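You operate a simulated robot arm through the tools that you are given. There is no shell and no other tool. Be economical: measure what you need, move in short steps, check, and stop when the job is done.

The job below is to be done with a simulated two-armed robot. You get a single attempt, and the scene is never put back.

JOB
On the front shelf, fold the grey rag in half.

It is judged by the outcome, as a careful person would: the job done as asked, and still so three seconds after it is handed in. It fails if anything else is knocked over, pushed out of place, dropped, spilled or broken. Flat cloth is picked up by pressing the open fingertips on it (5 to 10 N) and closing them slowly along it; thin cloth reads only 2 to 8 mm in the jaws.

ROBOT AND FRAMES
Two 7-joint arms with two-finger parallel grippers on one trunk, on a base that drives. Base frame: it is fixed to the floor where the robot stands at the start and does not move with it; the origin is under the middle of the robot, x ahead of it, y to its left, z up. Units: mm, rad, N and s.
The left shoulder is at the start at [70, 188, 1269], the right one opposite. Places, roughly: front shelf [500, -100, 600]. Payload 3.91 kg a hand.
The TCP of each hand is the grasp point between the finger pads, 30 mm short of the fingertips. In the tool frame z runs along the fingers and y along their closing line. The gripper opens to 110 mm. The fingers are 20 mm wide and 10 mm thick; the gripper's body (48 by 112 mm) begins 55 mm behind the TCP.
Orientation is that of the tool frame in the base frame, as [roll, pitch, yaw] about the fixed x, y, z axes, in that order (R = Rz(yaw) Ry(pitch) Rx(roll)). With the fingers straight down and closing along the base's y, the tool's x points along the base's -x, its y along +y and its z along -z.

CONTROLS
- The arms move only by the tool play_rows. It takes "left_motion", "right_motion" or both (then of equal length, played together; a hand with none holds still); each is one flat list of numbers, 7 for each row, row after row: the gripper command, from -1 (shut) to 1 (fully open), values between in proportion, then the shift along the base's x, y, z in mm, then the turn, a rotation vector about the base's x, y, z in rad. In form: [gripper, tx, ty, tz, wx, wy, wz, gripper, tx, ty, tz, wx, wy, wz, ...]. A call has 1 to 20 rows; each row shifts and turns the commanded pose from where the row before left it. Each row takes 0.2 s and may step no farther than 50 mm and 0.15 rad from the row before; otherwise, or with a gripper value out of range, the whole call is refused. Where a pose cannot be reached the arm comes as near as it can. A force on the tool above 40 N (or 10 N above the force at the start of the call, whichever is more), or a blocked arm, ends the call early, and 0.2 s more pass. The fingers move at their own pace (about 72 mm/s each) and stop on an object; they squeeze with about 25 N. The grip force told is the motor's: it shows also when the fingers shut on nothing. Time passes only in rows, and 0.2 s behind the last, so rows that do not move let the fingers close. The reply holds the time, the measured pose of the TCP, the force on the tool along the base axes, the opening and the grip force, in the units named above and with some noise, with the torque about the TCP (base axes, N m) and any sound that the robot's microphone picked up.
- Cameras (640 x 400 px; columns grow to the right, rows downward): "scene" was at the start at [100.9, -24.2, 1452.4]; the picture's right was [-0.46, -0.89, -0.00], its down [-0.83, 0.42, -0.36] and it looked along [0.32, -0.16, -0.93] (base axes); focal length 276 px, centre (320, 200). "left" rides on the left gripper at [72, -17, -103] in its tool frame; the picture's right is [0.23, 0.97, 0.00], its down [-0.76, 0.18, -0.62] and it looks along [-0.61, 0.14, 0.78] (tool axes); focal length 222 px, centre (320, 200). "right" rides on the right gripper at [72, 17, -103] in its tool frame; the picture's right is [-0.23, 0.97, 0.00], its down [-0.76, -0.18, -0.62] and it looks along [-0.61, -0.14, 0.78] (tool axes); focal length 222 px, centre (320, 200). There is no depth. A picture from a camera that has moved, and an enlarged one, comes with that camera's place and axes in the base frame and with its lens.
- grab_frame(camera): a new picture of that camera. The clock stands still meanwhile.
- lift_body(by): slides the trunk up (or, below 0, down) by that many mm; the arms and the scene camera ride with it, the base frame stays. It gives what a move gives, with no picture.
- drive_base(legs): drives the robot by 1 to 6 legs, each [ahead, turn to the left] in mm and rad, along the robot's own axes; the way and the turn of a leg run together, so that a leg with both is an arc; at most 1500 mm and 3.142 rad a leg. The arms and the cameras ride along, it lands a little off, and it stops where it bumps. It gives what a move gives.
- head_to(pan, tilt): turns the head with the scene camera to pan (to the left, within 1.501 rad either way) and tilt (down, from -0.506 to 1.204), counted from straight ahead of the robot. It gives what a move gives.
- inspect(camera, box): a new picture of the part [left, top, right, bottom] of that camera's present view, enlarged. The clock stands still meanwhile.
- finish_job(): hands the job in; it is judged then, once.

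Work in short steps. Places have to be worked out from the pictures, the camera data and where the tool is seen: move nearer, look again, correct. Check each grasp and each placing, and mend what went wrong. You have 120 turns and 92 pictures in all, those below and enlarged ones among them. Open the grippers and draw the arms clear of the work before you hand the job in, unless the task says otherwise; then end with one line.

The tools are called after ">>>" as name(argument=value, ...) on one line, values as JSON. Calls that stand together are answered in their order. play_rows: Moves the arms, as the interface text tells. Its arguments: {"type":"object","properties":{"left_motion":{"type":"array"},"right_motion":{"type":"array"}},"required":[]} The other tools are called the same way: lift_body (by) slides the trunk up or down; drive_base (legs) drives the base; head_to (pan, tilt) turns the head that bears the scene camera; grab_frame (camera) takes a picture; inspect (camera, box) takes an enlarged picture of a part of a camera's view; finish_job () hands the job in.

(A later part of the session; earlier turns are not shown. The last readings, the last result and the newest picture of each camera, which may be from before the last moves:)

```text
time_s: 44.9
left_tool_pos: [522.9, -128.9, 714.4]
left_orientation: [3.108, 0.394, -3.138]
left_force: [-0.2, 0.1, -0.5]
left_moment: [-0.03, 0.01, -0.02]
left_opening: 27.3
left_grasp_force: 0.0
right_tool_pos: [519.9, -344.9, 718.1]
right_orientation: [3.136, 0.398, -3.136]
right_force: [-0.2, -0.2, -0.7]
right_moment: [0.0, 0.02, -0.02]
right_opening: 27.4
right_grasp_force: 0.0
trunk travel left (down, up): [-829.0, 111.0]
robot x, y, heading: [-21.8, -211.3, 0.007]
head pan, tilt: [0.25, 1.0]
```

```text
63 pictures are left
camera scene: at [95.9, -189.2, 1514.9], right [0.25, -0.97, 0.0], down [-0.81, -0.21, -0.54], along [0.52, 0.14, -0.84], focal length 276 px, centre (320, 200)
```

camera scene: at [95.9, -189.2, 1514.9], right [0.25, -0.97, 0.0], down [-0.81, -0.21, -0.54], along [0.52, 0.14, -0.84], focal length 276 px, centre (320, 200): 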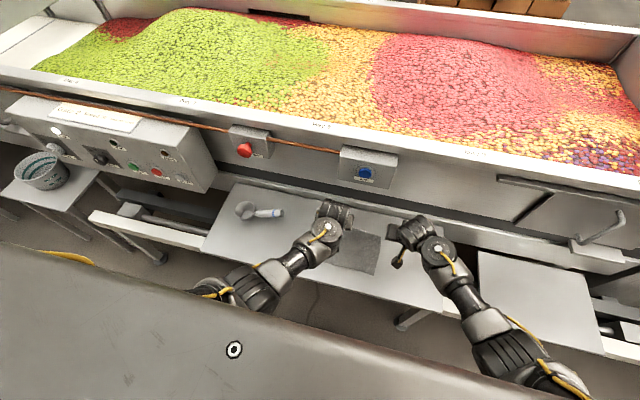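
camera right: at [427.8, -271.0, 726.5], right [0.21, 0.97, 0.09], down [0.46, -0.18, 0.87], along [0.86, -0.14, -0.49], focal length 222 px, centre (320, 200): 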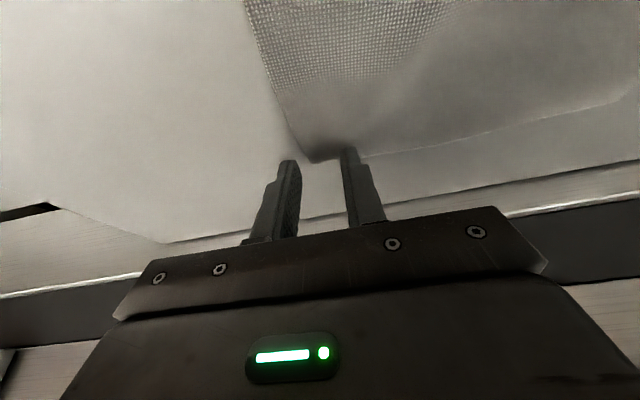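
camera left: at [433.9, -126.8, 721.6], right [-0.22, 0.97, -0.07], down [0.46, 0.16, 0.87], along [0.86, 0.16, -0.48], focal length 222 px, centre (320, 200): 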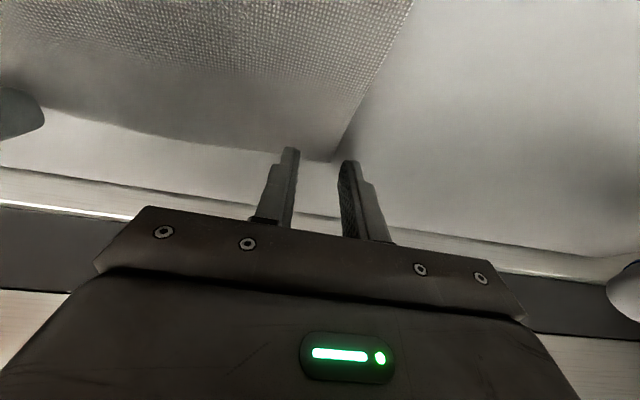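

The left elbow is tucked inward under the chest while the right's is out, so the left wants more room on its own side. I'll shift the base about 60 mm further right.

>>> drive_base(legs=[[-130, 0], [0, 0.35], [-175, 0], [0, -0.355], [290, 0]])

>>> play_rows(left_motion=[-0.5, 0, 10, 0, 0, 0, 0, -0.5, 0, 10, 0, -0.03, 0, 0, -0.5, 0, 10, 0, 0, 0, 0, -0.5, 0, 0, 0, 0, 0, 0, -0.5, 0, 0, 0, 0, 0, 0], right_motion=[-0.5, 0, 20, 0, 0, 0, 0, -0.5, 0, 20, 0, 0, 0, 0, -0.5, 0, 20, 0, 0, 0, 0, -0.5, 0, 20, 0, 0, 0, 0, -0.5, 0, 20, 0, 0, 0, 0])

```text
time_s: 51.0
left_tool_pos: [528.8, -188.0, 715.1]
left_orientation: [3.111, 0.394, -3.137]
left_force: [-0.4, 0.8, 0.2]
left_moment: [0.04, -0.02, -0.01]
left_opening: 27.5
left_grasp_force: 0.0
right_tool_pos: [525.6, -401.9, 718.7]
right_orientation: [3.135, 0.397, -3.134]
right_force: [-0.2, 0.4, 0.0]
right_moment: [-0.01, 0.0, 0.01]
right_opening: 27.5
right_grasp_force: 0.0
trunk travel left (down, up): [-829.0, 111.0]
robot x, y, heading: [-15.3, -263.8, 0.009]
head pan, tilt: [0.25, 1.0]
```

```text
time_s: 52.2
left_tool_pos: [528.8, -158.7, 714.7]
left_orientation: [-3.141, 0.394, -3.125]
left_force: [0.7, -0.5, 0.1]
left_moment: [0.03, 0.0, 0.02]
left_opening: 27.7
left_grasp_force: 0.1
right_tool_pos: [525.2, -302.3, 719.4]
right_orientation: [3.136, 0.399, -3.133]
right_force: [-0.5, -0.7, 0.5]
right_moment: [0.0, 0.0, 0.0]
right_opening: 27.6
right_grasp_force: 0.2
trunk travel left (down, up): [-829.0, 111.0]
robot x, y, heading: [-16.3, -265.8, 0.01]
head pan, tilt: [0.25, 1.0]
```

Both now track exactly. Moving to just above the corners.

>>> play_rows(left_motion=[-0.5, 5, 14, -10, 0, 0, -0.01, -0.5, 5, 14, -15, 0, 0, 0, -0.5, 0, 0, -15, 0, 0, 0, -0.5, 0, 0, -15, 0, 0, 0, -0.5, 0, 0, 0, 0, 0, 0], right_motion=[-0.5, 5, 8, -10, 0, 0, 0, -0.5, 4, 7, -15, 0, 0, 0, -0.5, 0, 0, -15, 0, 0, 0, -0.5, 0, 0, -20, 0, 0, 0, -0.5, 0, 0, 0, 0, 0, 0])

>>> grab_frame(camera="left")

>>> grab_frame(camera="right")

```text
time_s: 53.4
left_tool_pos: [540.1, -130.1, 658.8]
left_orientation: [3.142, 0.396, -3.134]
left_force: [-0.1, -0.7, 1.1]
left_moment: [0.0, 0.0, -0.01]
left_opening: 27.5
left_grasp_force: 0.0
right_tool_pos: [535.9, -297.9, 654.1]
right_orientation: [-3.135, 0.399, -3.135]
right_force: [-0.2, -1.3, 0.3]
right_moment: [-0.02, 0.01, -0.03]
right_opening: 27.4
right_grasp_force: 0.1
trunk travel left (down, up): [-829.0, 111.0]
robot x, y, heading: [-15.9, -266.3, 0.005]
head pan, tilt: [0.25, 1.0]
```

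```text
62 pictures are left
camera left: at [434.2, -147.4, 726.2], right [-0.22, 0.97, -0.09], down [0.46, 0.18, 0.87], along [0.86, 0.15, -0.49], focal length 222 px, centre (320, 200)
```

left: 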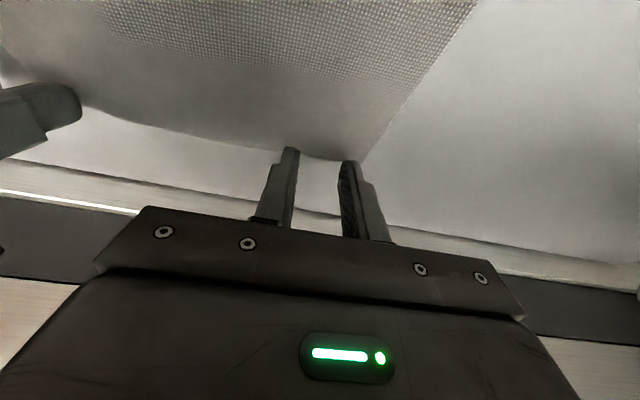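

```text
61 pictures are left
camera right: at [429.1, -281.7, 722.7], right [0.21, 0.98, 0.08], down [0.46, -0.17, 0.87], along [0.86, -0.14, -0.48], focal length 222 px, centre (320, 200)
```

right: 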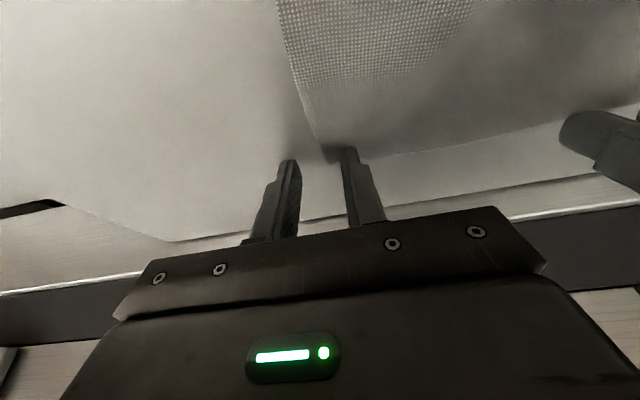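

Mirror situation: now the right hand is limited 11 mm short, and the left is fine. A small base turn of +0.05 rad should balance it, so I'll lift slightly, turn and come back.

>>> play_rows(left_motion=[-0.5, 0, 0, 20, 0, 0, 0, -0.5, 0, -13, 10, 0, 0, 0, -0.5, 0, -13, 0, 0, 0, 0], right_motion=[-0.5, 0, 0, 20, 0, 0, 0, -0.5, 0, -13, 10, 0, 0, 0, -0.5, 0, -13, 0, 0, 0, 0])

>>> drive_base(legs=[[0, 0.05]])

```text
time_s: 54.2
left_tool_pos: [538.7, -155.6, 690.8]
left_orientation: [3.141, 0.395, -3.134]
left_force: [0.5, 0.5, 0.7]
left_moment: [-0.01, -0.02, 0.05]
left_opening: 27.6
left_grasp_force: 0.0
right_tool_pos: [534.3, -313.4, 688.2]
right_orientation: [3.133, 0.397, -3.134]
right_force: [0.3, -0.4, 0.1]
right_moment: [0.0, -0.01, 0.02]
right_opening: 27.5
right_grasp_force: 0.0
trunk travel left (down, up): [-829.0, 111.0]
robot x, y, heading: [-17.1, -266.6, 0.006]
head pan, tilt: [0.25, 1.0]
```

```text
time_s: 55.0
left_tool_pos: [533.3, -128.9, 690.1]
left_orientation: [-3.141, 0.396, -3.085]
left_force: [-0.2, 0.1, 0.3]
left_moment: [0.02, 0.01, 0.02]
left_opening: 27.5
left_grasp_force: 0.1
right_tool_pos: [536.8, -287.4, 687.8]
right_orientation: [3.133, 0.397, -3.086]
right_force: [-0.7, 0.9, 1.1]
right_moment: [0.03, 0.0, 0.02]
right_opening: 27.5
right_grasp_force: 0.1
trunk travel left (down, up): [-829.0, 111.0]
robot x, y, heading: [-16.8, -268.5, 0.057]
head pan, tilt: [0.25, 1.0]
```

Well placed. Correcting yaw and descending to just above the cloth.

>>> play_rows(left_motion=[-0.5, 3, -1, -10, 0, 0, -0.03, -0.5, 2, 0, -10, 0, 0, -0.025, -0.5, 0, 0, -10, 0, 0, 0, -0.5, 0, 0, -4, 0, 0, 0, -0.5, 0, 0, 0, 0, 0, 0], right_motion=[-0.5, -2, 1, -10, 0, 0, -0.03, -0.5, -2, 1, -10, 0, 0, -0.025, -0.5, 0, 0, -8, 0, 0, 0, -0.5, 0, 0, -4, 0, 0, 0, -0.5, 0, 0, 0, 0, 0, 0])

>>> grab_frame(camera="left")

>>> grab_frame(camera="right")

```text
time_s: 56.2
left_tool_pos: [538.1, -129.8, 656.1]
left_orientation: [3.14, 0.395, -3.14]
left_force: [-0.3, 0.2, 0.6]
left_moment: [0.0, 0.01, 0.01]
left_opening: 27.5
left_grasp_force: 0.0
right_tool_pos: [537.2, -305.0, 653.5]
right_orientation: [-3.12, 0.401, -3.141]
right_force: [-1.2, -1.1, 8.5]
right_moment: [0.16, 0.05, 0.02]
right_opening: 27.2
right_grasp_force: 0.1
trunk travel left (down, up): [-829.0, 111.0]
robot x, y, heading: [-18.3, -267.5, 0.054]
head pan, tilt: [0.25, 1.0]
```

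```text
60 pictures are left
camera left: at [432.9, -146.4, 723.0], right [-0.21, 0.97, -0.09], down [0.46, 0.18, 0.87], along [0.86, 0.14, -0.49], focal length 222 px, centre (320, 200)
```

left: 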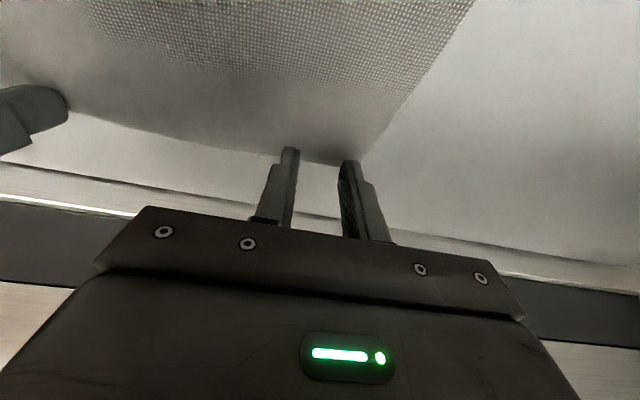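

```text
59 pictures are left
camera right: at [429.5, -287.0, 720.9], right [0.22, 0.97, 0.07], down [0.46, -0.17, 0.87], along [0.86, -0.16, -0.48], focal length 222 px, centre (320, 200)
```

right: 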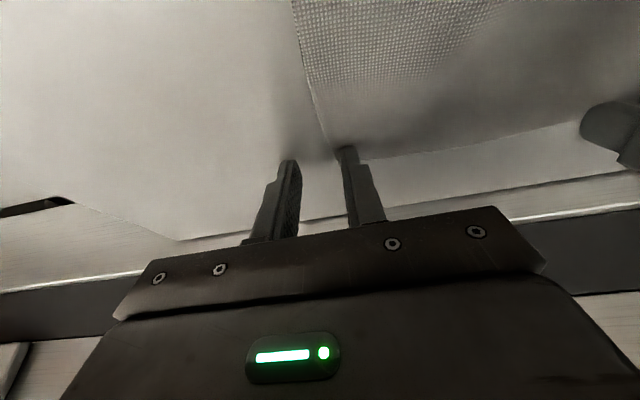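

The right deflects as it gets low relative to the shoulders, so the blockage seems posture-dependent. I'll raise both hands, lower the trunk by the same amount and see whether tracking improves.

>>> play_rows(left_motion=[-0.5, 0, 0, 20, 0, 0, 0, -0.5, 0, 0, 20, 0, 0, 0, -0.5, 0, 0, 20, 0, 0, 0, -0.5, 0, 0, 20, 0, 0, 0, -0.5, 0, 0, 20, 0, 0, 0], right_motion=[-0.5, 0, 0, 20, 0, 0, 0, -0.5, 0, 0, 20, 0, 0, 0, -0.5, 0, 0, 20, 0, 0, 0, -0.5, 0, 0, 20, 0, 0, 0, -0.5, 0, 0, 20, 0, 0, 0])

>>> lift_body(by=-90)

>>> head_to(pan=0.0, tilt=0.95)

>>> grab_frame(camera="scene")

```text
time_s: 57.4
left_tool_pos: [537.4, -131.7, 755.5]
left_orientation: [-3.141, 0.395, -3.139]
left_force: [-0.5, -0.1, -1.1]
left_moment: [0.04, 0.01, -0.02]
left_opening: 27.4
left_grasp_force: 0.0
right_tool_pos: [533.6, -288.2, 756.9]
right_orientation: [-3.141, 0.402, -3.14]
right_force: [0.0, 0.2, -0.6]
right_moment: [0.03, 0.0, 0.0]
right_opening: 27.5
right_grasp_force: 0.0
trunk travel left (down, up): [-829.0, 111.0]
robot x, y, heading: [-16.0, -268.9, 0.052]
head pan, tilt: [0.25, 1.0]
```

```text
time_s: 58.7
left_tool_pos: [538.2, -132.1, 664.9]
left_orientation: [3.141, 0.397, -3.14]
left_force: [-0.1, -0.9, -0.5]
left_moment: [0.0, 0.0, -0.01]
left_opening: 27.4
left_grasp_force: 0.1
right_tool_pos: [531.4, -289.8, 665.5]
right_orientation: [-3.139, 0.397, -3.14]
right_force: [0.2, -0.4, -0.3]
right_moment: [0.03, 0.01, -0.03]
right_opening: 27.5
right_grasp_force: 0.1
trunk travel left (down, up): [-739.0, 201.0]
robot x, y, heading: [-17.3, -270.3, 0.053]
head pan, tilt: [0.25, 1.0]
```

```text
time_s: 59.5
left_tool_pos: [537.1, -130.7, 665.8]
left_orientation: [3.14, 0.395, -3.14]
left_force: [-0.1, 0.3, 1.6]
left_moment: [0.0, -0.02, -0.02]
left_opening: 27.6
left_grasp_force: 0.1
right_tool_pos: [532.3, -288.7, 663.4]
right_orientation: [-3.139, 0.396, -3.14]
right_force: [0.6, 0.5, -0.5]
right_moment: [-0.01, 0.04, 0.03]
right_opening: 27.6
right_grasp_force: 0.1
trunk travel left (down, up): [-739.0, 201.0]
robot x, y, heading: [-16.7, -268.3, 0.054]
head pan, tilt: [0.0, 0.949]
```

```text
58 pictures are left
camera scene: at [106.8, -258.9, 1428.6], right [0.06, -1.0, 0.0], down [-0.81, -0.05, -0.58], along [0.58, 0.03, -0.81], focal length 276 px, centre (320, 200)
```

scene: 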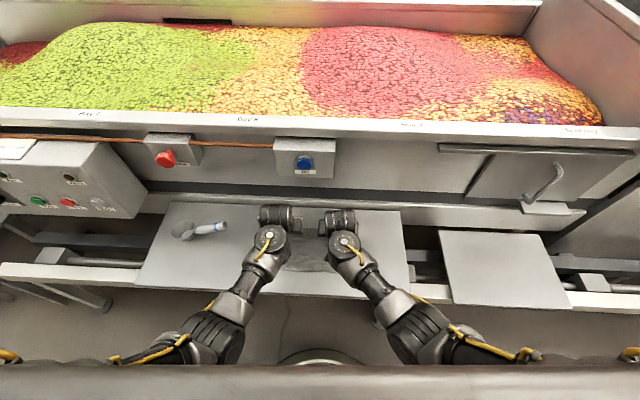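

Symmetric and tracking well at z≈665. Moving slightly inward on the right, then down to 656, and looking.

>>> play_rows(left_motion=[-0.5, 1, -2, -5, 0, 0, 0, -0.5, 0, 0, -4, 0, 0, 0, -0.5, 0, 0, 0, 0, 0, 0], right_motion=[-0.5, 2, 3, -5, 0, 0, 0, -0.5, 2, 3, -2, 0, 0, 0, -0.5, 0, 0, 0, 0, 0, 0])

>>> grab_frame(camera="left")

>>> grab_frame(camera="right")

```text
time_s: 60.2
left_tool_pos: [535.8, -134.2, 658.8]
left_orientation: [3.141, 0.396, -3.141]
left_force: [0.2, 0.1, 0.4]
left_moment: [-0.02, 0.03, -0.01]
left_opening: 27.6
left_grasp_force: 0.1
right_tool_pos: [535.6, -298.4, 652.4]
right_orientation: [-3.12, 0.399, -3.138]
right_force: [-4.0, 1.3, 22.4]
right_moment: [0.47, 0.05, 0.08]
right_opening: 28.5
right_grasp_force: 0.5
trunk travel left (down, up): [-739.0, 201.0]
robot x, y, heading: [-19.5, -263.2, 0.053]
head pan, tilt: [0.0, 0.949]
```

```text
57 pictures are left
camera left: at [430.1, -150.4, 725.0], right [-0.21, 0.97, -0.09], down [0.46, 0.18, 0.87], along [0.86, 0.14, -0.49], focal length 222 px, centre (320, 200)
```

left: 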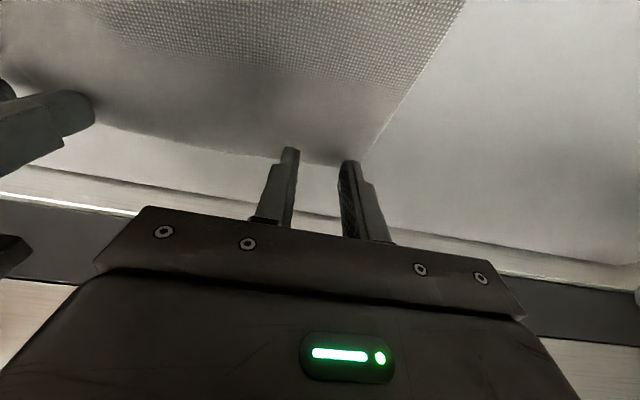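

```text
56 pictures are left
camera right: at [428.2, -279.5, 720.9], right [0.21, 0.97, 0.07], down [0.46, -0.16, 0.87], along [0.86, -0.16, -0.48], focal length 222 px, centre (320, 200)
```

right: 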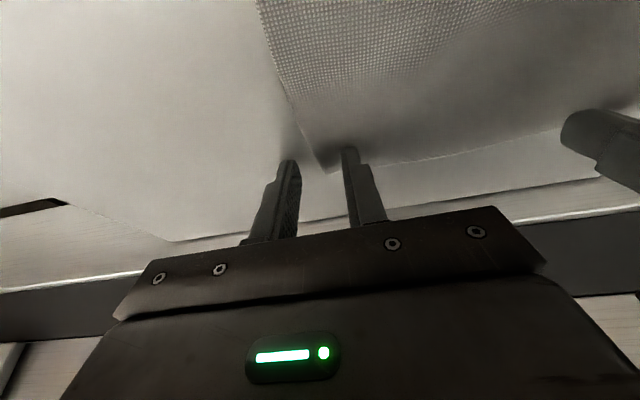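

Right deflected again as it touched. I'll lift it back to see whether it recovers its commanded y.

>>> play_rows(right_motion=[-0.5, 0, 0, 8, 0, 0, 0, -0.5, 0, 0, 0, 0, 0, 0, -0.5, 0, 0, 0, 0, 0, 0])

>>> play_rows(right_motion=[-0.5, 0, 0, 8, 0, 0, 0, -0.5, 0, 0, 0, 0, 0, 0, -0.5, 0, 0, 0, 0, 0, 0])

>>> inspect(camera="scene", box=[220, 180, 400, 300])

```text
time_s: 61.0
left_tool_pos: [536.8, -133.9, 657.4]
left_orientation: [-3.142, 0.394, -3.139]
left_force: [0.0, -0.1, -0.7]
left_moment: [0.01, 0.01, 0.01]
left_opening: 27.6
left_grasp_force: 0.1
right_tool_pos: [538.8, -294.5, 663.6]
right_orientation: [-3.124, 0.401, -3.138]
right_force: [0.4, -0.1, 1.0]
right_moment: [0.0, -0.03, 0.01]
right_opening: 27.6
right_grasp_force: 0.1
trunk travel left (down, up): [-739.0, 201.0]
robot x, y, heading: [-16.1, -267.2, 0.059]
head pan, tilt: [0.0, 0.949]
```

```text
time_s: 61.9
left_tool_pos: [537.0, -134.1, 657.4]
left_orientation: [3.14, 0.396, -3.139]
left_force: [-0.8, 0.2, -0.6]
left_moment: [0.0, -0.01, -0.03]
left_opening: 27.5
left_grasp_force: 0.2
right_tool_pos: [539.4, -291.2, 673.1]
right_orientation: [-3.133, 0.404, -3.139]
right_force: [0.4, 1.2, -0.5]
right_moment: [-0.01, 0.02, -0.05]
right_opening: 27.7
right_grasp_force: 0.0
trunk travel left (down, up): [-739.0, 201.0]
robot x, y, heading: [-15.1, -266.3, 0.057]
head pan, tilt: [0.0, 0.949]
```

```text
3.33 times, centred on (310, 240) of scene
camera zoom: at [106.6, -258.9, 1428.6], right [0.06, -1.0, 0.0], down [-0.81, -0.05, -0.58], along [0.58, 0.03, -0.81], focal length 919 px, centre (353, 67)
```

zoom: 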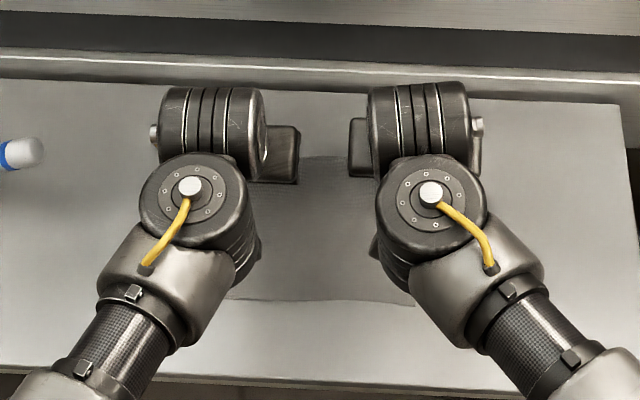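

The right arm behaves like it's against a joint stop, and recovers with height. I'll test whether a yaw change of the right hand relieves it.

>>> play_rows(right_motion=[-0.5, 0, 0, 0, 0, 0, 0.1, -0.5, 0, 0, 0, 0, 0, 0.1, -0.5, 0, 0, 0, 0, 0, 0, -0.5, 0, 0, 0, 0, 0, 0])

>>> play_rows(right_motion=[-0.5, 0, 0, 0, 0, 0, -0.13, -0.5, 0, 0, 0, 0, 0, -0.13, -0.5, 0, 0, 0, 0, 0, -0.14, -0.5, 0, 0, 0, 0, 0, 0])

```text
time_s: 62.9
left_tool_pos: [537.6, -133.1, 656.7]
left_orientation: [-3.141, 0.396, -3.139]
left_force: [-0.5, 0.1, -0.3]
left_moment: [0.01, 0.0, -0.01]
left_opening: 27.4
left_grasp_force: 0.1
right_tool_pos: [535.5, -282.7, 672.9]
right_orientation: [-3.141, 0.396, -2.938]
right_force: [-0.3, -1.0, -0.5]
right_moment: [-0.03, 0.0, 0.02]
right_opening: 27.3
right_grasp_force: 0.0
trunk travel left (down, up): [-739.0, 201.0]
robot x, y, heading: [-17.2, -265.6, 0.053]
head pan, tilt: [0.0, 0.949]
```

```text
time_s: 64.0
left_tool_pos: [538.2, -133.8, 657.1]
left_orientation: [-3.141, 0.395, -3.139]
left_force: [-0.7, -0.3, -0.6]
left_moment: [0.0, 0.02, -0.01]
left_opening: 27.1
left_grasp_force: 0.0
right_tool_pos: [540.9, -320.4, 663.4]
right_orientation: [-3.088, 0.41, 2.941]
right_force: [0.9, 0.6, -0.9]
right_moment: [0.01, 0.05, -0.01]
right_opening: 27.3
right_grasp_force: 0.1
trunk travel left (down, up): [-739.0, 201.0]
robot x, y, heading: [-18.4, -268.2, 0.054]
head pan, tilt: [0.0, 0.949]
stopped in row 4 (right hand): the arm was blocked; the commanded pose is now the measured one
```

A yaw of +0.2 on the right fully relieves it; the mirror should hold for the left. I'll apply it to both and return the right to y≈−284.

>>> play_rows(left_motion=[-0.5, 0, 0, 5, 0, 0, -0.1, -0.5, 0, 0, 0, 0, 0, -0.1, -0.5, 0, 0, 0, 0, 0, 0, -0.5, 0, 0, 0, 0, 0, 0, -0.5, 0, 0, 0, 0, 0, 0, -0.5, 0, 0, 0, 0, 0, 0], right_motion=[-0.5, 0, 0, 8, 0.02, 0, 0.1, -0.5, -1, 0, 0, 0.02, 0, 0.1, -0.5, -1, 12, 0, 0.01, 0, 0.1, -0.5, -1, 12, 0, 0, 0, 0.1, -0.5, -2, 12, -8, 0, 0.01, 0.05, -0.5, 0, 0, 0, 0, 0, 0])

>>> grab_frame(camera="right")

>>> grab_frame(camera="left")

```text
time_s: 65.5
left_tool_pos: [536.7, -132.7, 662.2]
left_orientation: [-3.141, 0.396, 2.943]
left_force: [0.7, 0.3, 0.3]
left_moment: [-0.03, 0.0, -0.03]
left_opening: 27.4
left_grasp_force: 0.0
right_tool_pos: [530.5, -292.5, 655.5]
right_orientation: [-3.129, 0.386, -2.907]
right_force: [-0.2, 0.5, 0.5]
right_moment: [0.01, -0.01, -0.03]
right_opening: 27.8
right_grasp_force: 0.0
trunk travel left (down, up): [-739.0, 201.0]
robot x, y, heading: [-21.8, -269.8, 0.056]
head pan, tilt: [0.0, 0.949]
```

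```text
54 pictures are left
camera right: at [423.6, -298.9, 725.2], right [-0.02, 1.0, 0.07], down [0.5, -0.06, 0.87], along [0.87, 0.05, -0.49], focal length 222 px, centre (320, 200)
```

right: 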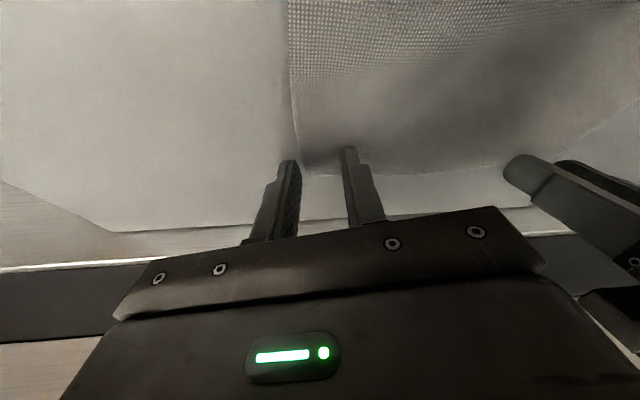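

```text
53 pictures are left
camera left: at [430.3, -128.5, 729.0], right [-0.01, 1.0, -0.09], down [0.49, 0.08, 0.87], along [0.87, -0.03, -0.49], focal length 222 px, centre (320, 200)
```

left: 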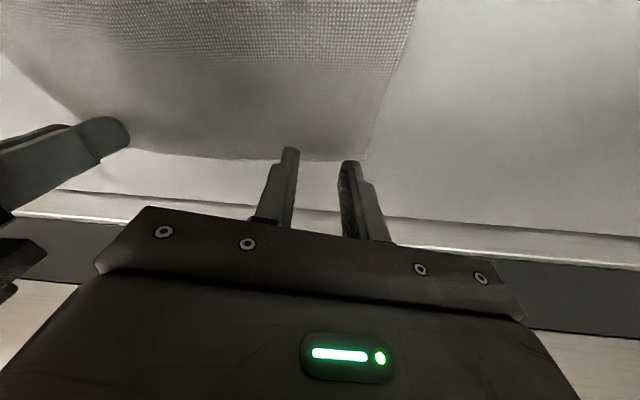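

Better. The right hand still needs about 12 mm more inward, and the left about 5 mm inward.

>>> play_rows(left_motion=[-0.5, 0, -5, -3, 0, 0, 0, -0.5, 0, 0, 0, 0, 0, 0, -0.5, 0, 0, 0, 0, 0, 0], right_motion=[-0.5, 2, 6, 3, 0.01, -0.01, 0, -0.5, 1, 7, 0, 0, 0, 0, -0.5, 0, 0, 0, 0, 0, 0])

>>> grab_frame(camera="right")

```text
time_s: 66.2
left_tool_pos: [535.9, -138.7, 659.6]
left_orientation: [-3.141, 0.397, 2.942]
left_force: [-0.1, -0.1, 0.4]
left_moment: [-0.03, 0.02, 0.0]
left_opening: 27.4
left_grasp_force: 0.0
right_tool_pos: [532.3, -291.5, 654.3]
right_orientation: [-3.118, 0.392, -2.909]
right_force: [-2.5, 1.8, 17.6]
right_moment: [0.34, 0.14, 0.06]
right_opening: 28.3
right_grasp_force: 1.1
trunk travel left (down, up): [-739.0, 201.0]
robot x, y, heading: [-15.4, -268.6, 0.054]
head pan, tilt: [0.0, 0.949]
```

```text
52 pictures are left
camera right: at [424.4, -297.9, 721.8], right [-0.01, 1.0, 0.07], down [0.49, -0.05, 0.87], along [0.87, 0.04, -0.49], focal length 222 px, centre (320, 200)
```

right: 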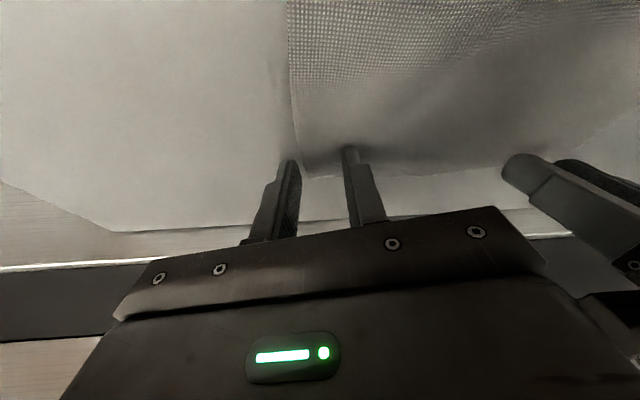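

The right is still at its stop. I'll lift it and add more yaw (+0.3).

>>> play_rows(left_motion=[-0.5, 0, 0, 0, 0, 0, -0.1, -0.5, 0, 0, 0, 0, 0, -0.1, -0.5, 0, 0, 0, 0, 0, 0, -0.5, 0, 0, 0, 0, 0, 0], right_motion=[-0.5, 0, 0, 10, 0.02, 0, 0.1, -0.5, 0, 0, 0, 0, 0, 0.1, -0.5, 0, 0, 0, 0, 0, 0.1, -0.5, 0, 0, 0, 0, 0, 0])

>>> grab_frame(camera="right")

>>> grab_frame(camera="left")

```text
time_s: 67.2
left_tool_pos: [536.8, -138.4, 660.0]
left_orientation: [-3.141, 0.396, 2.742]
left_force: [-0.8, 0.0, -0.2]
left_moment: [0.03, 0.0, 0.02]
left_opening: 27.3
left_grasp_force: 0.1
right_tool_pos: [533.3, -282.8, 665.7]
right_orientation: [3.125, 0.394, -2.62]
right_force: [-0.1, 1.3, 0.4]
right_moment: [0.0, 0.02, 0.0]
right_opening: 27.6
right_grasp_force: 0.0
trunk travel left (down, up): [-739.0, 201.0]
robot x, y, heading: [-17.1, -267.7, 0.051]
head pan, tilt: [0.0, 0.949]
```

```text
51 pictures are left
camera right: at [433.2, -323.4, 735.2], right [-0.31, 0.95, 0.1], down [0.5, 0.07, 0.86], along [0.81, 0.32, -0.49], focal length 222 px, centre (320, 200)
```

right: 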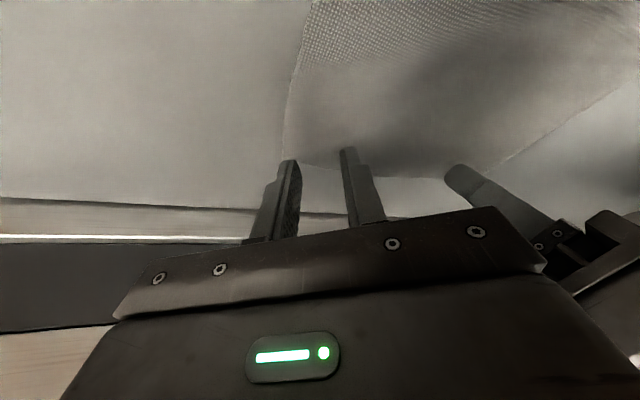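

```text
50 pictures are left
camera left: at [432.8, -111.8, 726.1], right [0.19, 0.98, -0.09], down [0.5, -0.02, 0.87], along [0.85, -0.2, -0.49], focal length 222 px, centre (320, 200)
```

left: 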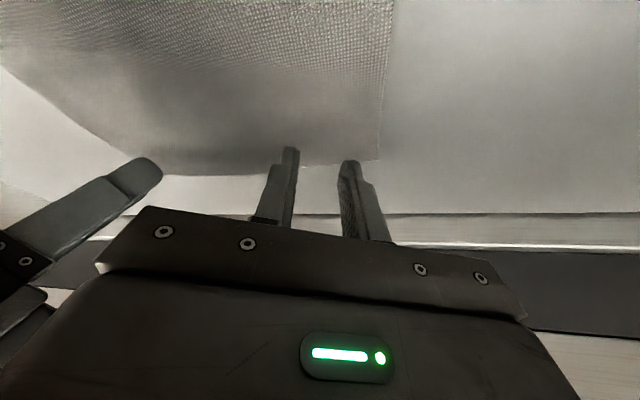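

Both are unblocked and inside the cloth corners. Lowering in small steps to light contact.

>>> play_rows(left_motion=[-0.5, 0, 0, -3, 0, 0, 0, -0.5, 0, 0, -2, 0, 0, 0, -0.5, 0, 0, 0, 0, 0, 0], right_motion=[-0.5, 0, 0, -5, -0.02, 0, 0, -0.5, 0, 0, -4, 0, 0, 0, -0.5, 0, 0, 0, 0, 0, 0])

>>> play_rows(left_motion=[-0.5, 0, 0, -1, 0, 0, 0, -0.5, 0, 0, -1, 0, 0, 0, -0.5, 0, 0, 0, 0, 0, 0], right_motion=[-0.5, 0, 0, -1, 0, 0, 0, -0.5, 0, 0, 0, 0, 0, 0, -0.5, 0, 0, 0, 0, 0, 0])

```text
time_s: 68.0
left_tool_pos: [537.2, -138.5, 652.8]
left_orientation: [3.141, 0.395, 2.743]
left_force: [-0.2, 0.5, 0.4]
left_moment: [0.0, 0.02, 0.01]
left_opening: 27.4
left_grasp_force: 0.1
right_tool_pos: [537.3, -279.8, 660.9]
right_orientation: [3.136, 0.392, -2.617]
right_force: [0.3, 0.6, 0.2]
right_moment: [0.02, -0.03, 0.01]
right_opening: 27.9
right_grasp_force: 0.0
trunk travel left (down, up): [-739.0, 201.0]
robot x, y, heading: [-16.5, -264.1, 0.062]
head pan, tilt: [0.0, 0.949]
```

```text
time_s: 68.8
left_tool_pos: [537.8, -138.7, 652.5]
left_orientation: [-3.141, 0.397, 2.741]
left_force: [0.5, 1.0, 7.4]
left_moment: [0.03, -0.03, -0.07]
left_opening: 27.4
left_grasp_force: 0.0
right_tool_pos: [537.8, -277.5, 663.3]
right_orientation: [3.137, 0.396, -2.613]
right_force: [0.1, 0.1, 0.7]
right_moment: [0.01, -0.01, 0.02]
right_opening: 27.8
right_grasp_force: 0.1
trunk travel left (down, up): [-739.0, 201.0]
robot x, y, heading: [-13.7, -269.0, 0.056]
head pan, tilt: [0.0, 0.949]
```

Left has light contact (7 N). The right isn't descending, so I'll back its yaw off a little (it was fine at about +0.2) and retry.

>>> play_rows(left_motion=[-0.5, 0, 0, 2, 0, 0, 0, -0.5, 0, 0, 0, 0, 0, 0, -0.5, 0, 0, 0, 0, 0, 0], right_motion=[-0.5, 0, 0, 0, 0, 0, -0.08, -0.5, 0, 0, 0, 0, 0, -0.06, -0.5, 0, 0, 0, 0, 0, 0])

>>> grab_frame(camera="right")

```text
time_s: 69.7
left_tool_pos: [537.5, -137.9, 652.8]
left_orientation: [-3.141, 0.395, 2.746]
left_force: [0.4, 1.3, -0.4]
left_moment: [0.0, 0.01, 0.01]
left_opening: 27.8
left_grasp_force: 0.1
right_tool_pos: [541.0, -277.2, 665.5]
right_orientation: [3.139, 0.402, -2.754]
right_force: [-0.7, 0.1, -1.1]
right_moment: [-0.03, -0.02, -0.01]
right_opening: 27.9
right_grasp_force: 0.1
trunk travel left (down, up): [-739.0, 201.0]
robot x, y, heading: [-20.8, -268.7, 0.053]
head pan, tilt: [0.0, 0.949]
```

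```text
49 pictures are left
camera right: at [435.9, -302.5, 733.3], right [-0.17, 0.98, 0.09], down [0.49, 0.01, 0.87], along [0.85, 0.2, -0.48], focal length 222 px, centre (320, 200)
```

right: 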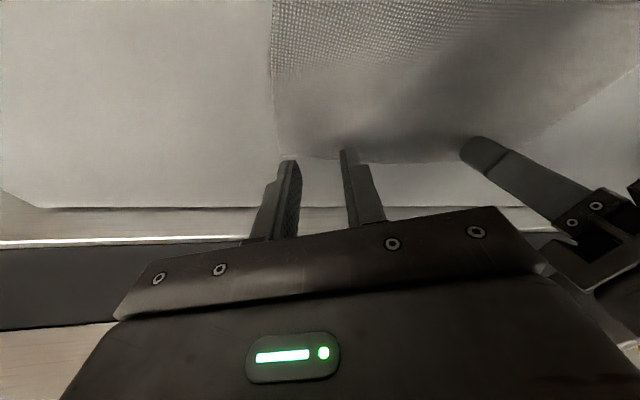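

I think the bent-wrist angle is getting too small when the hand is low relative to the shoulders, which drives a roll joint to its stop. I'll raise the hands and lower the trunk further, with moderate yaw.

>>> play_rows(left_motion=[-0.5, 0, 0, 20, 0, 0, 0.05, -0.5, 0, 0, 20, 0, 0, 0.05, -0.5, 0, 0, 20, 0, 0, 0.05, -0.5, 0, 0, 15, 0, 0, 0.05], right_motion=[-0.5, 0, 0, 20, 0, 0, -0.05, -0.5, -2, 0, 20, 0, 0, -0.05, -0.5, -2, -2, 15, 0, 0, -0.05, -0.5, 0, 0, 15, 0, 0, -0.04])

>>> lift_body(by=-70)

```text
time_s: 70.7
left_tool_pos: [535.8, -140.1, 728.8]
left_orientation: [-3.139, 0.394, 2.944]
left_force: [-0.5, -0.1, -1.0]
left_moment: [0.0, 0.01, -0.01]
left_opening: 27.4
left_grasp_force: 0.1
right_tool_pos: [533.2, -270.1, 737.8]
right_orientation: [3.125, 0.401, -2.944]
right_force: [-0.1, 0.4, -1.1]
right_moment: [0.0, 0.02, -0.02]
right_opening: 27.4
right_grasp_force: 0.0
trunk travel left (down, up): [-739.0, 201.0]
robot x, y, heading: [-16.4, -267.8, 0.054]
head pan, tilt: [0.0, 0.949]
```

```text
time_s: 71.7
left_tool_pos: [536.1, -139.9, 657.8]
left_orientation: [3.14, 0.397, 2.943]
left_force: [0.2, 0.1, 1.0]
left_moment: [0.02, 0.01, 0.03]
left_opening: 27.7
left_grasp_force: 0.0
right_tool_pos: [533.5, -272.4, 667.5]
right_orientation: [3.128, 0.403, -2.945]
right_force: [0.0, 0.3, -0.5]
right_moment: [-0.02, -0.04, 0.02]
right_opening: 27.5
right_grasp_force: 0.1
trunk travel left (down, up): [-669.0, 271.0]
robot x, y, heading: [-15.8, -266.5, 0.055]
head pan, tilt: [0.0, 0.949]
```

Testing the right hand's tracking with a small relative move.

>>> play_rows(right_motion=[-0.5, 0, -6, -3, 0.0, 0, 0, -0.5, 0, -6, -3, 0, 0, 0, -0.5, 0, 0, 0, 0, 0, 0])

>>> grab_frame(camera="right")

>>> grab_frame(camera="left")

>>> inspect(camera="scene", box=[200, 180, 420, 330])

```text
time_s: 72.5
left_tool_pos: [535.5, -139.5, 659.0]
left_orientation: [3.141, 0.395, 2.942]
left_force: [-0.7, 0.1, -0.1]
left_moment: [-0.04, -0.01, 0.0]
left_opening: 27.6
left_grasp_force: 0.1
right_tool_pos: [535.2, -283.9, 661.5]
right_orientation: [3.129, 0.403, -2.945]
right_force: [0.8, -0.5, -0.3]
right_moment: [-0.02, -0.03, 0.01]
right_opening: 27.5
right_grasp_force: 0.1
trunk travel left (down, up): [-669.0, 271.0]
robot x, y, heading: [-20.6, -267.0, 0.053]
head pan, tilt: [0.0, 0.949]
```

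```text
48 pictures are left
camera right: at [426.4, -289.3, 729.7], right [0.01, 0.99, 0.1], down [0.49, -0.09, 0.87], along [0.87, 0.04, -0.48], focal length 222 px, centre (320, 200)
```

right: 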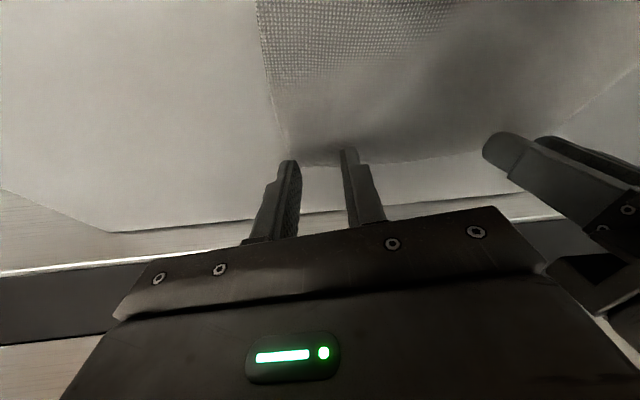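

```text
47 pictures are left
camera left: at [429.5, -134.2, 725.1], right [-0.01, 1.0, -0.09], down [0.49, 0.08, 0.87], along [0.87, -0.03, -0.49], focal length 222 px, centre (320, 200)
```

left: 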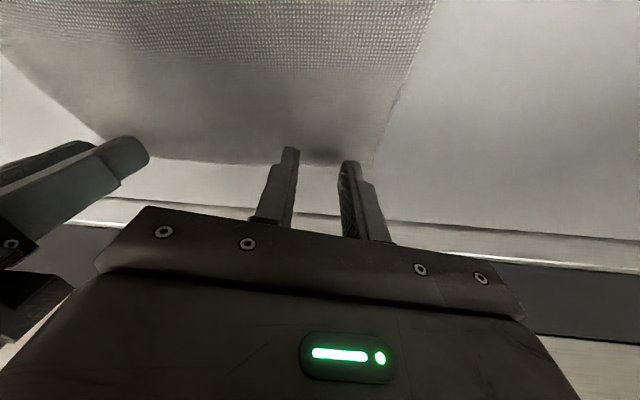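

```text
2.67 times, centred on (310, 255) of scene
camera zoom: at [106.7, -258.9, 1358.6], right [0.06, -1.0, 0.0], down [-0.81, -0.05, -0.58], along [0.58, 0.03, -0.81], focal length 735 px, centre (347, 53)
```

zoom: 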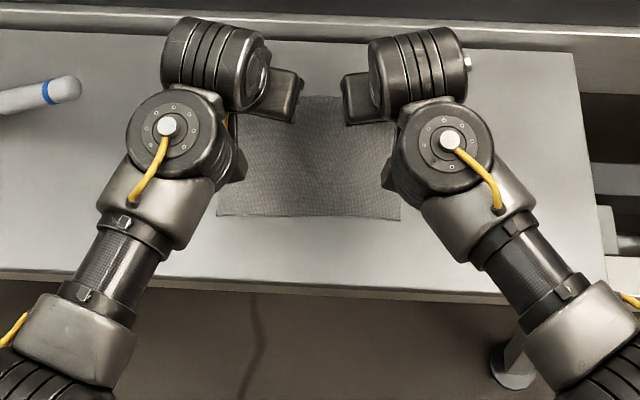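

Tracking is exact now. Right goes 7 mm inward, then both descend to contact.

>>> play_rows(left_motion=[-0.5, 0, 0, -2, 0, 0, 0, -0.5, 0, 0, -2, 0, 0, 0, -0.5, 0, 0, -1, 0, 0, 0, -0.5, 0, 0, 0, 0, 0, 0], right_motion=[-0.5, 0, 4, -2, 0, 0, 0, -0.5, 0, 3, -2, 0, 0, 0, -0.5, 0, 0, -3, 0, 0, 0, -0.5, 0, 0, 0, 0, 0, 0])

```text
time_s: 73.5
left_tool_pos: [535.8, -138.1, 653.5]
left_orientation: [-3.141, 0.396, 2.943]
left_force: [-0.6, -0.8, 0.7]
left_moment: [0.01, 0.02, 0.02]
left_opening: 27.5
left_grasp_force: 0.1
right_tool_pos: [534.1, -276.0, 655.1]
right_orientation: [3.127, 0.403, -2.946]
right_force: [0.3, 0.2, 0.8]
right_moment: [0.03, 0.0, 0.01]
right_opening: 27.5
right_grasp_force: 0.2
trunk travel left (down, up): [-669.0, 271.0]
robot x, y, heading: [-14.2, -265.9, 0.056]
head pan, tilt: [0.0, 0.949]
```

Just above the cloth. Continuing down in 1 mm steps.

>>> play_rows(left_motion=[-0.5, 0, 0, -1, 0, 0, 0, -0.5, 0, 0, -0.5, 0, 0, 0, -0.5, 0, 0, 0, 0, 0, 0], right_motion=[-0.5, 0, 0, -1.5, 0, 0, 0, -0.5, 0, 0, -1, 0, 0, 0, -0.5, 0, 0, 0, 0, 0, 0])

>>> grab_frame(camera="right")

>>> grab_frame(camera="left")

```text
time_s: 74.3
left_tool_pos: [536.5, -138.5, 652.4]
left_orientation: [-3.141, 0.398, 2.942]
left_force: [-0.2, 1.3, 8.4]
left_moment: [0.01, 0.0, 0.01]
left_opening: 27.4
left_grasp_force: 0.0
right_tool_pos: [533.1, -277.8, 652.6]
right_orientation: [3.127, 0.404, -2.946]
right_force: [0.3, 0.4, 1.3]
right_moment: [-0.03, -0.02, 0.02]
right_opening: 27.3
right_grasp_force: 0.1
trunk travel left (down, up): [-669.0, 271.0]
robot x, y, heading: [-18.0, -268.8, 0.055]
head pan, tilt: [0.0, 0.949]
```

```text
45 pictures are left
camera right: at [425.1, -283.1, 721.5], right [0.01, 0.99, 0.1], down [0.48, -0.09, 0.87], along [0.87, 0.04, -0.48], focal length 222 px, centre (320, 200)
```

right: 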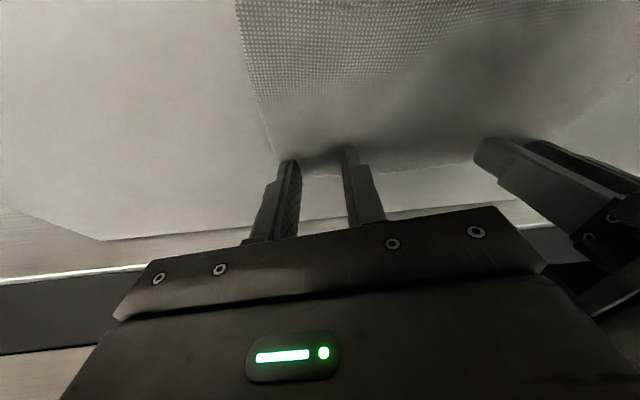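

```text
44 pictures are left
camera left: at [429.7, -134.3, 719.1], right [-0.01, 1.0, -0.09], down [0.49, 0.08, 0.87], along [0.87, -0.03, -0.49], focal length 222 px, centre (320, 200)
```

left: 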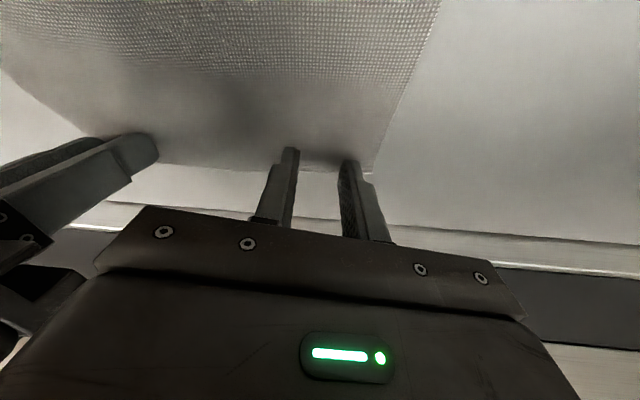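

Left presses 8 N. I'll nudge the right 5 mm inward and lower it until it presses too.

>>> play_rows(left_motion=[-0.5, 0, 0, 0, 0, 0, 0, -0.5, 0, 0, 0, 0, 0, 0, -0.5, 0, 0, 0, 0, 0, 0], right_motion=[-0.5, -2, 5, 0, 0, 0, 0, -0.5, 0, 0, -1, 0, 0, 0, -0.5, 0, 0, -0.5, 0, 0, 0])

```text
time_s: 75.1
left_tool_pos: [536.5, -138.8, 653.2]
left_orientation: [3.141, 0.396, 2.941]
left_force: [1.6, 0.5, 5.1]
left_moment: [-0.04, -0.04, 0.02]
left_opening: 27.5
left_grasp_force: 0.0
right_tool_pos: [532.3, -271.7, 652.0]
right_orientation: [3.127, 0.407, -2.947]
right_force: [-1.5, -1.6, 17.0]
right_moment: [-0.36, -0.12, -0.04]
right_opening: 28.0
right_grasp_force: 0.9
trunk travel left (down, up): [-669.0, 271.0]
robot x, y, heading: [-16.6, -267.2, 0.058]
head pan, tilt: [0.0, 0.949]
```

Right is at 17 N, mostly on one finger. Correcting its small roll, easing to about 8 N, then closing both slowly.

>>> play_rows(left_motion=[-0.5, 0, 0, 0, 0, 0, 0, -0.5, 0, 0, -0.4, 0, 0, 0], right_motion=[-0.5, 0, 0, 0, -0.015, 0, 0, -0.5, 0, 0, 0, 0, 0, 0])

```text
time_s: 75.7
left_tool_pos: [536.4, -138.7, 652.7]
left_orientation: [-3.141, 0.398, 2.942]
left_force: [-1.3, -0.7, 8.0]
left_moment: [-0.03, 0.04, 0.0]
left_opening: 27.3
left_grasp_force: 0.0
right_tool_pos: [531.0, -271.5, 651.6]
right_orientation: [3.141, 0.405, -2.939]
right_force: [1.0, 0.7, 20.3]
right_moment: [-0.03, -0.12, 0.01]
right_opening: 28.3
right_grasp_force: 1.1
trunk travel left (down, up): [-669.0, 271.0]
robot x, y, heading: [-15.5, -267.5, 0.058]
head pan, tilt: [0.0, 0.949]
```

Moment is balanced now. I'll ease the right up 1 mm and close both slowly.

>>> play_rows(left_motion=[-0.5, 0, 0, 0, 0, 0, 0, -0.55, 0, 0, 0, 0, 0, 0, -0.6, 0, 0, 0, 0, 0, 0, -0.65, 0, 0, 0, 0, 0, 0, -0.7, 0, 0, 0, 0, 0, 0, -0.75, 0, 0, 0, 0, 0, 0, -0.8, 0, 0, 0, 0, 0, 0, -0.85, 0, 0, 0, 0, 0, 0, -0.9, 0, 0, 0, 0, 0, 0, -0.95, 0, 0, 0, 0, 0, 0, -1, 0, 0, 0, 0, 0, 0, -1, 0, 0, 0, 0, 0, 0], right_motion=[-0.5, 0, 0, 1, 0, 0, 0, -0.55, 0, 0, 0, 0, 0, 0, -0.6, 0, 0, 0, 0, 0, 0, -0.65, 0, 0, 0, 0, 0, 0, -0.7, 0, 0, 0, 0, 0, 0, -0.75, 0, 0, 0, 0, 0, 0, -0.8, 0, 0, 0, 0, 0, 0, -0.85, 0, 0, 0, 0, 0, 0, -0.9, 0, 0, 0, 0, 0, 0, -0.95, 0, 0, 0, 0, 0, 0, -1, 0, 0, 0, 0, 0, 0, -1, 0, 0, 0, 0, 0, 0])

>>> grab_frame(camera="right")

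>>> grab_frame(camera="left")

```text
time_s: 78.3
left_tool_pos: [535.8, -139.0, 652.9]
left_orientation: [-3.141, 0.398, 2.944]
left_force: [-0.9, -3.9, 15.3]
left_moment: [-0.14, 0.03, 0.0]
left_opening: 2.1
left_grasp_force: 25.3
right_tool_pos: [531.1, -271.9, 653.3]
right_orientation: [-3.14, 0.401, -2.938]
right_force: [-0.2, 3.8, 8.7]
right_moment: [0.1, -0.07, 0.03]
right_opening: 2.0
right_grasp_force: 25.0
trunk travel left (down, up): [-669.0, 271.0]
robot x, y, heading: [-15.4, -272.5, 0.06]
head pan, tilt: [0.0, 0.949]
```

```text
43 pictures are left
camera right: at [422.0, -276.6, 720.8], right [0.01, 1.0, 0.09], down [0.48, -0.08, 0.87], along [0.88, 0.03, -0.48], focal length 222 px, centre (320, 200)
```

right: 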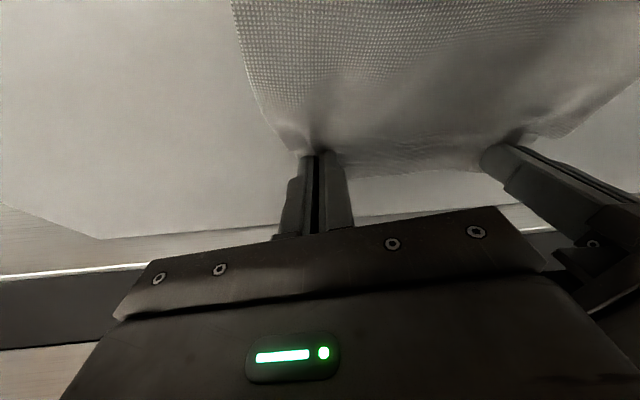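

```text
42 pictures are left
camera left: at [428.9, -134.9, 719.0], right [-0.01, 1.0, -0.09], down [0.49, 0.08, 0.87], along [0.87, -0.03, -0.49], focal length 222 px, centre (320, 200)
```

left: 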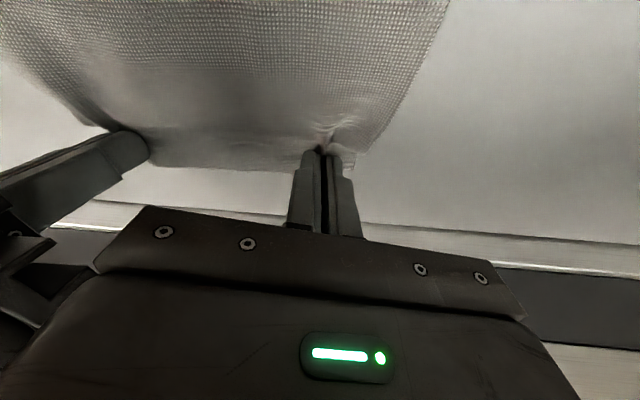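

Both jaws read 2 mm with cloth bunched in them. Lifting 25 mm to check.

>>> play_rows(left_motion=[-1, -2, 0, 8, 0, 0, 0, -1, -2, 0, 8, 0, 0, 0, -1, -3, 0, 9, 0, 0, 0, -1, 0, 0, 0, 0, 0, 0], right_motion=[-1, -2, 0, 8, 0, 0, 0, -1, -2, 0, 8, 0, 0, 0, -1, -3, 0, 9, 0, 0, 0, -1, 0, 0, 0, 0, 0, 0])

>>> grab_frame(camera="right")

>>> grab_frame(camera="left")

```text
time_s: 79.3
left_tool_pos: [528.4, -139.1, 677.5]
left_orientation: [-3.141, 0.396, 2.943]
left_force: [0.7, -6.7, 1.1]
left_moment: [-0.19, -0.02, 0.01]
left_opening: 2.0
left_grasp_force: 24.8
right_tool_pos: [524.8, -272.2, 676.8]
right_orientation: [-3.14, 0.401, -2.94]
right_force: [-0.5, 6.4, -0.2]
right_moment: [0.25, 0.0, 0.06]
right_opening: 1.9
right_grasp_force: 24.9
trunk travel left (down, up): [-669.0, 271.0]
robot x, y, heading: [-19.9, -267.2, 0.056]
head pan, tilt: [0.0, 0.949]
```

```text
41 pictures are left
camera right: at [415.9, -278.0, 746.0], right [0.01, 1.0, 0.09], down [0.49, -0.08, 0.87], along [0.87, 0.03, -0.48], focal length 222 px, centre (320, 200)
```

right: 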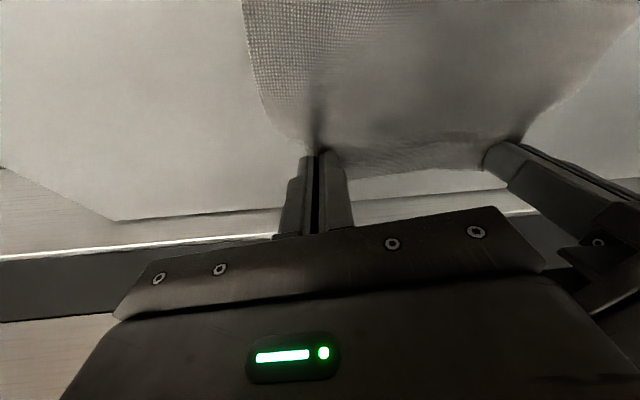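

```text
40 pictures are left
camera left: at [421.9, -134.9, 743.9], right [-0.01, 1.0, -0.09], down [0.49, 0.08, 0.87], along [0.87, -0.03, -0.49], focal length 222 px, centre (320, 200)
```

left: 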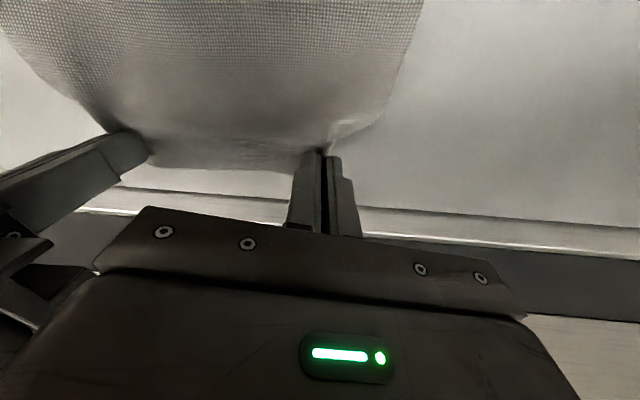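

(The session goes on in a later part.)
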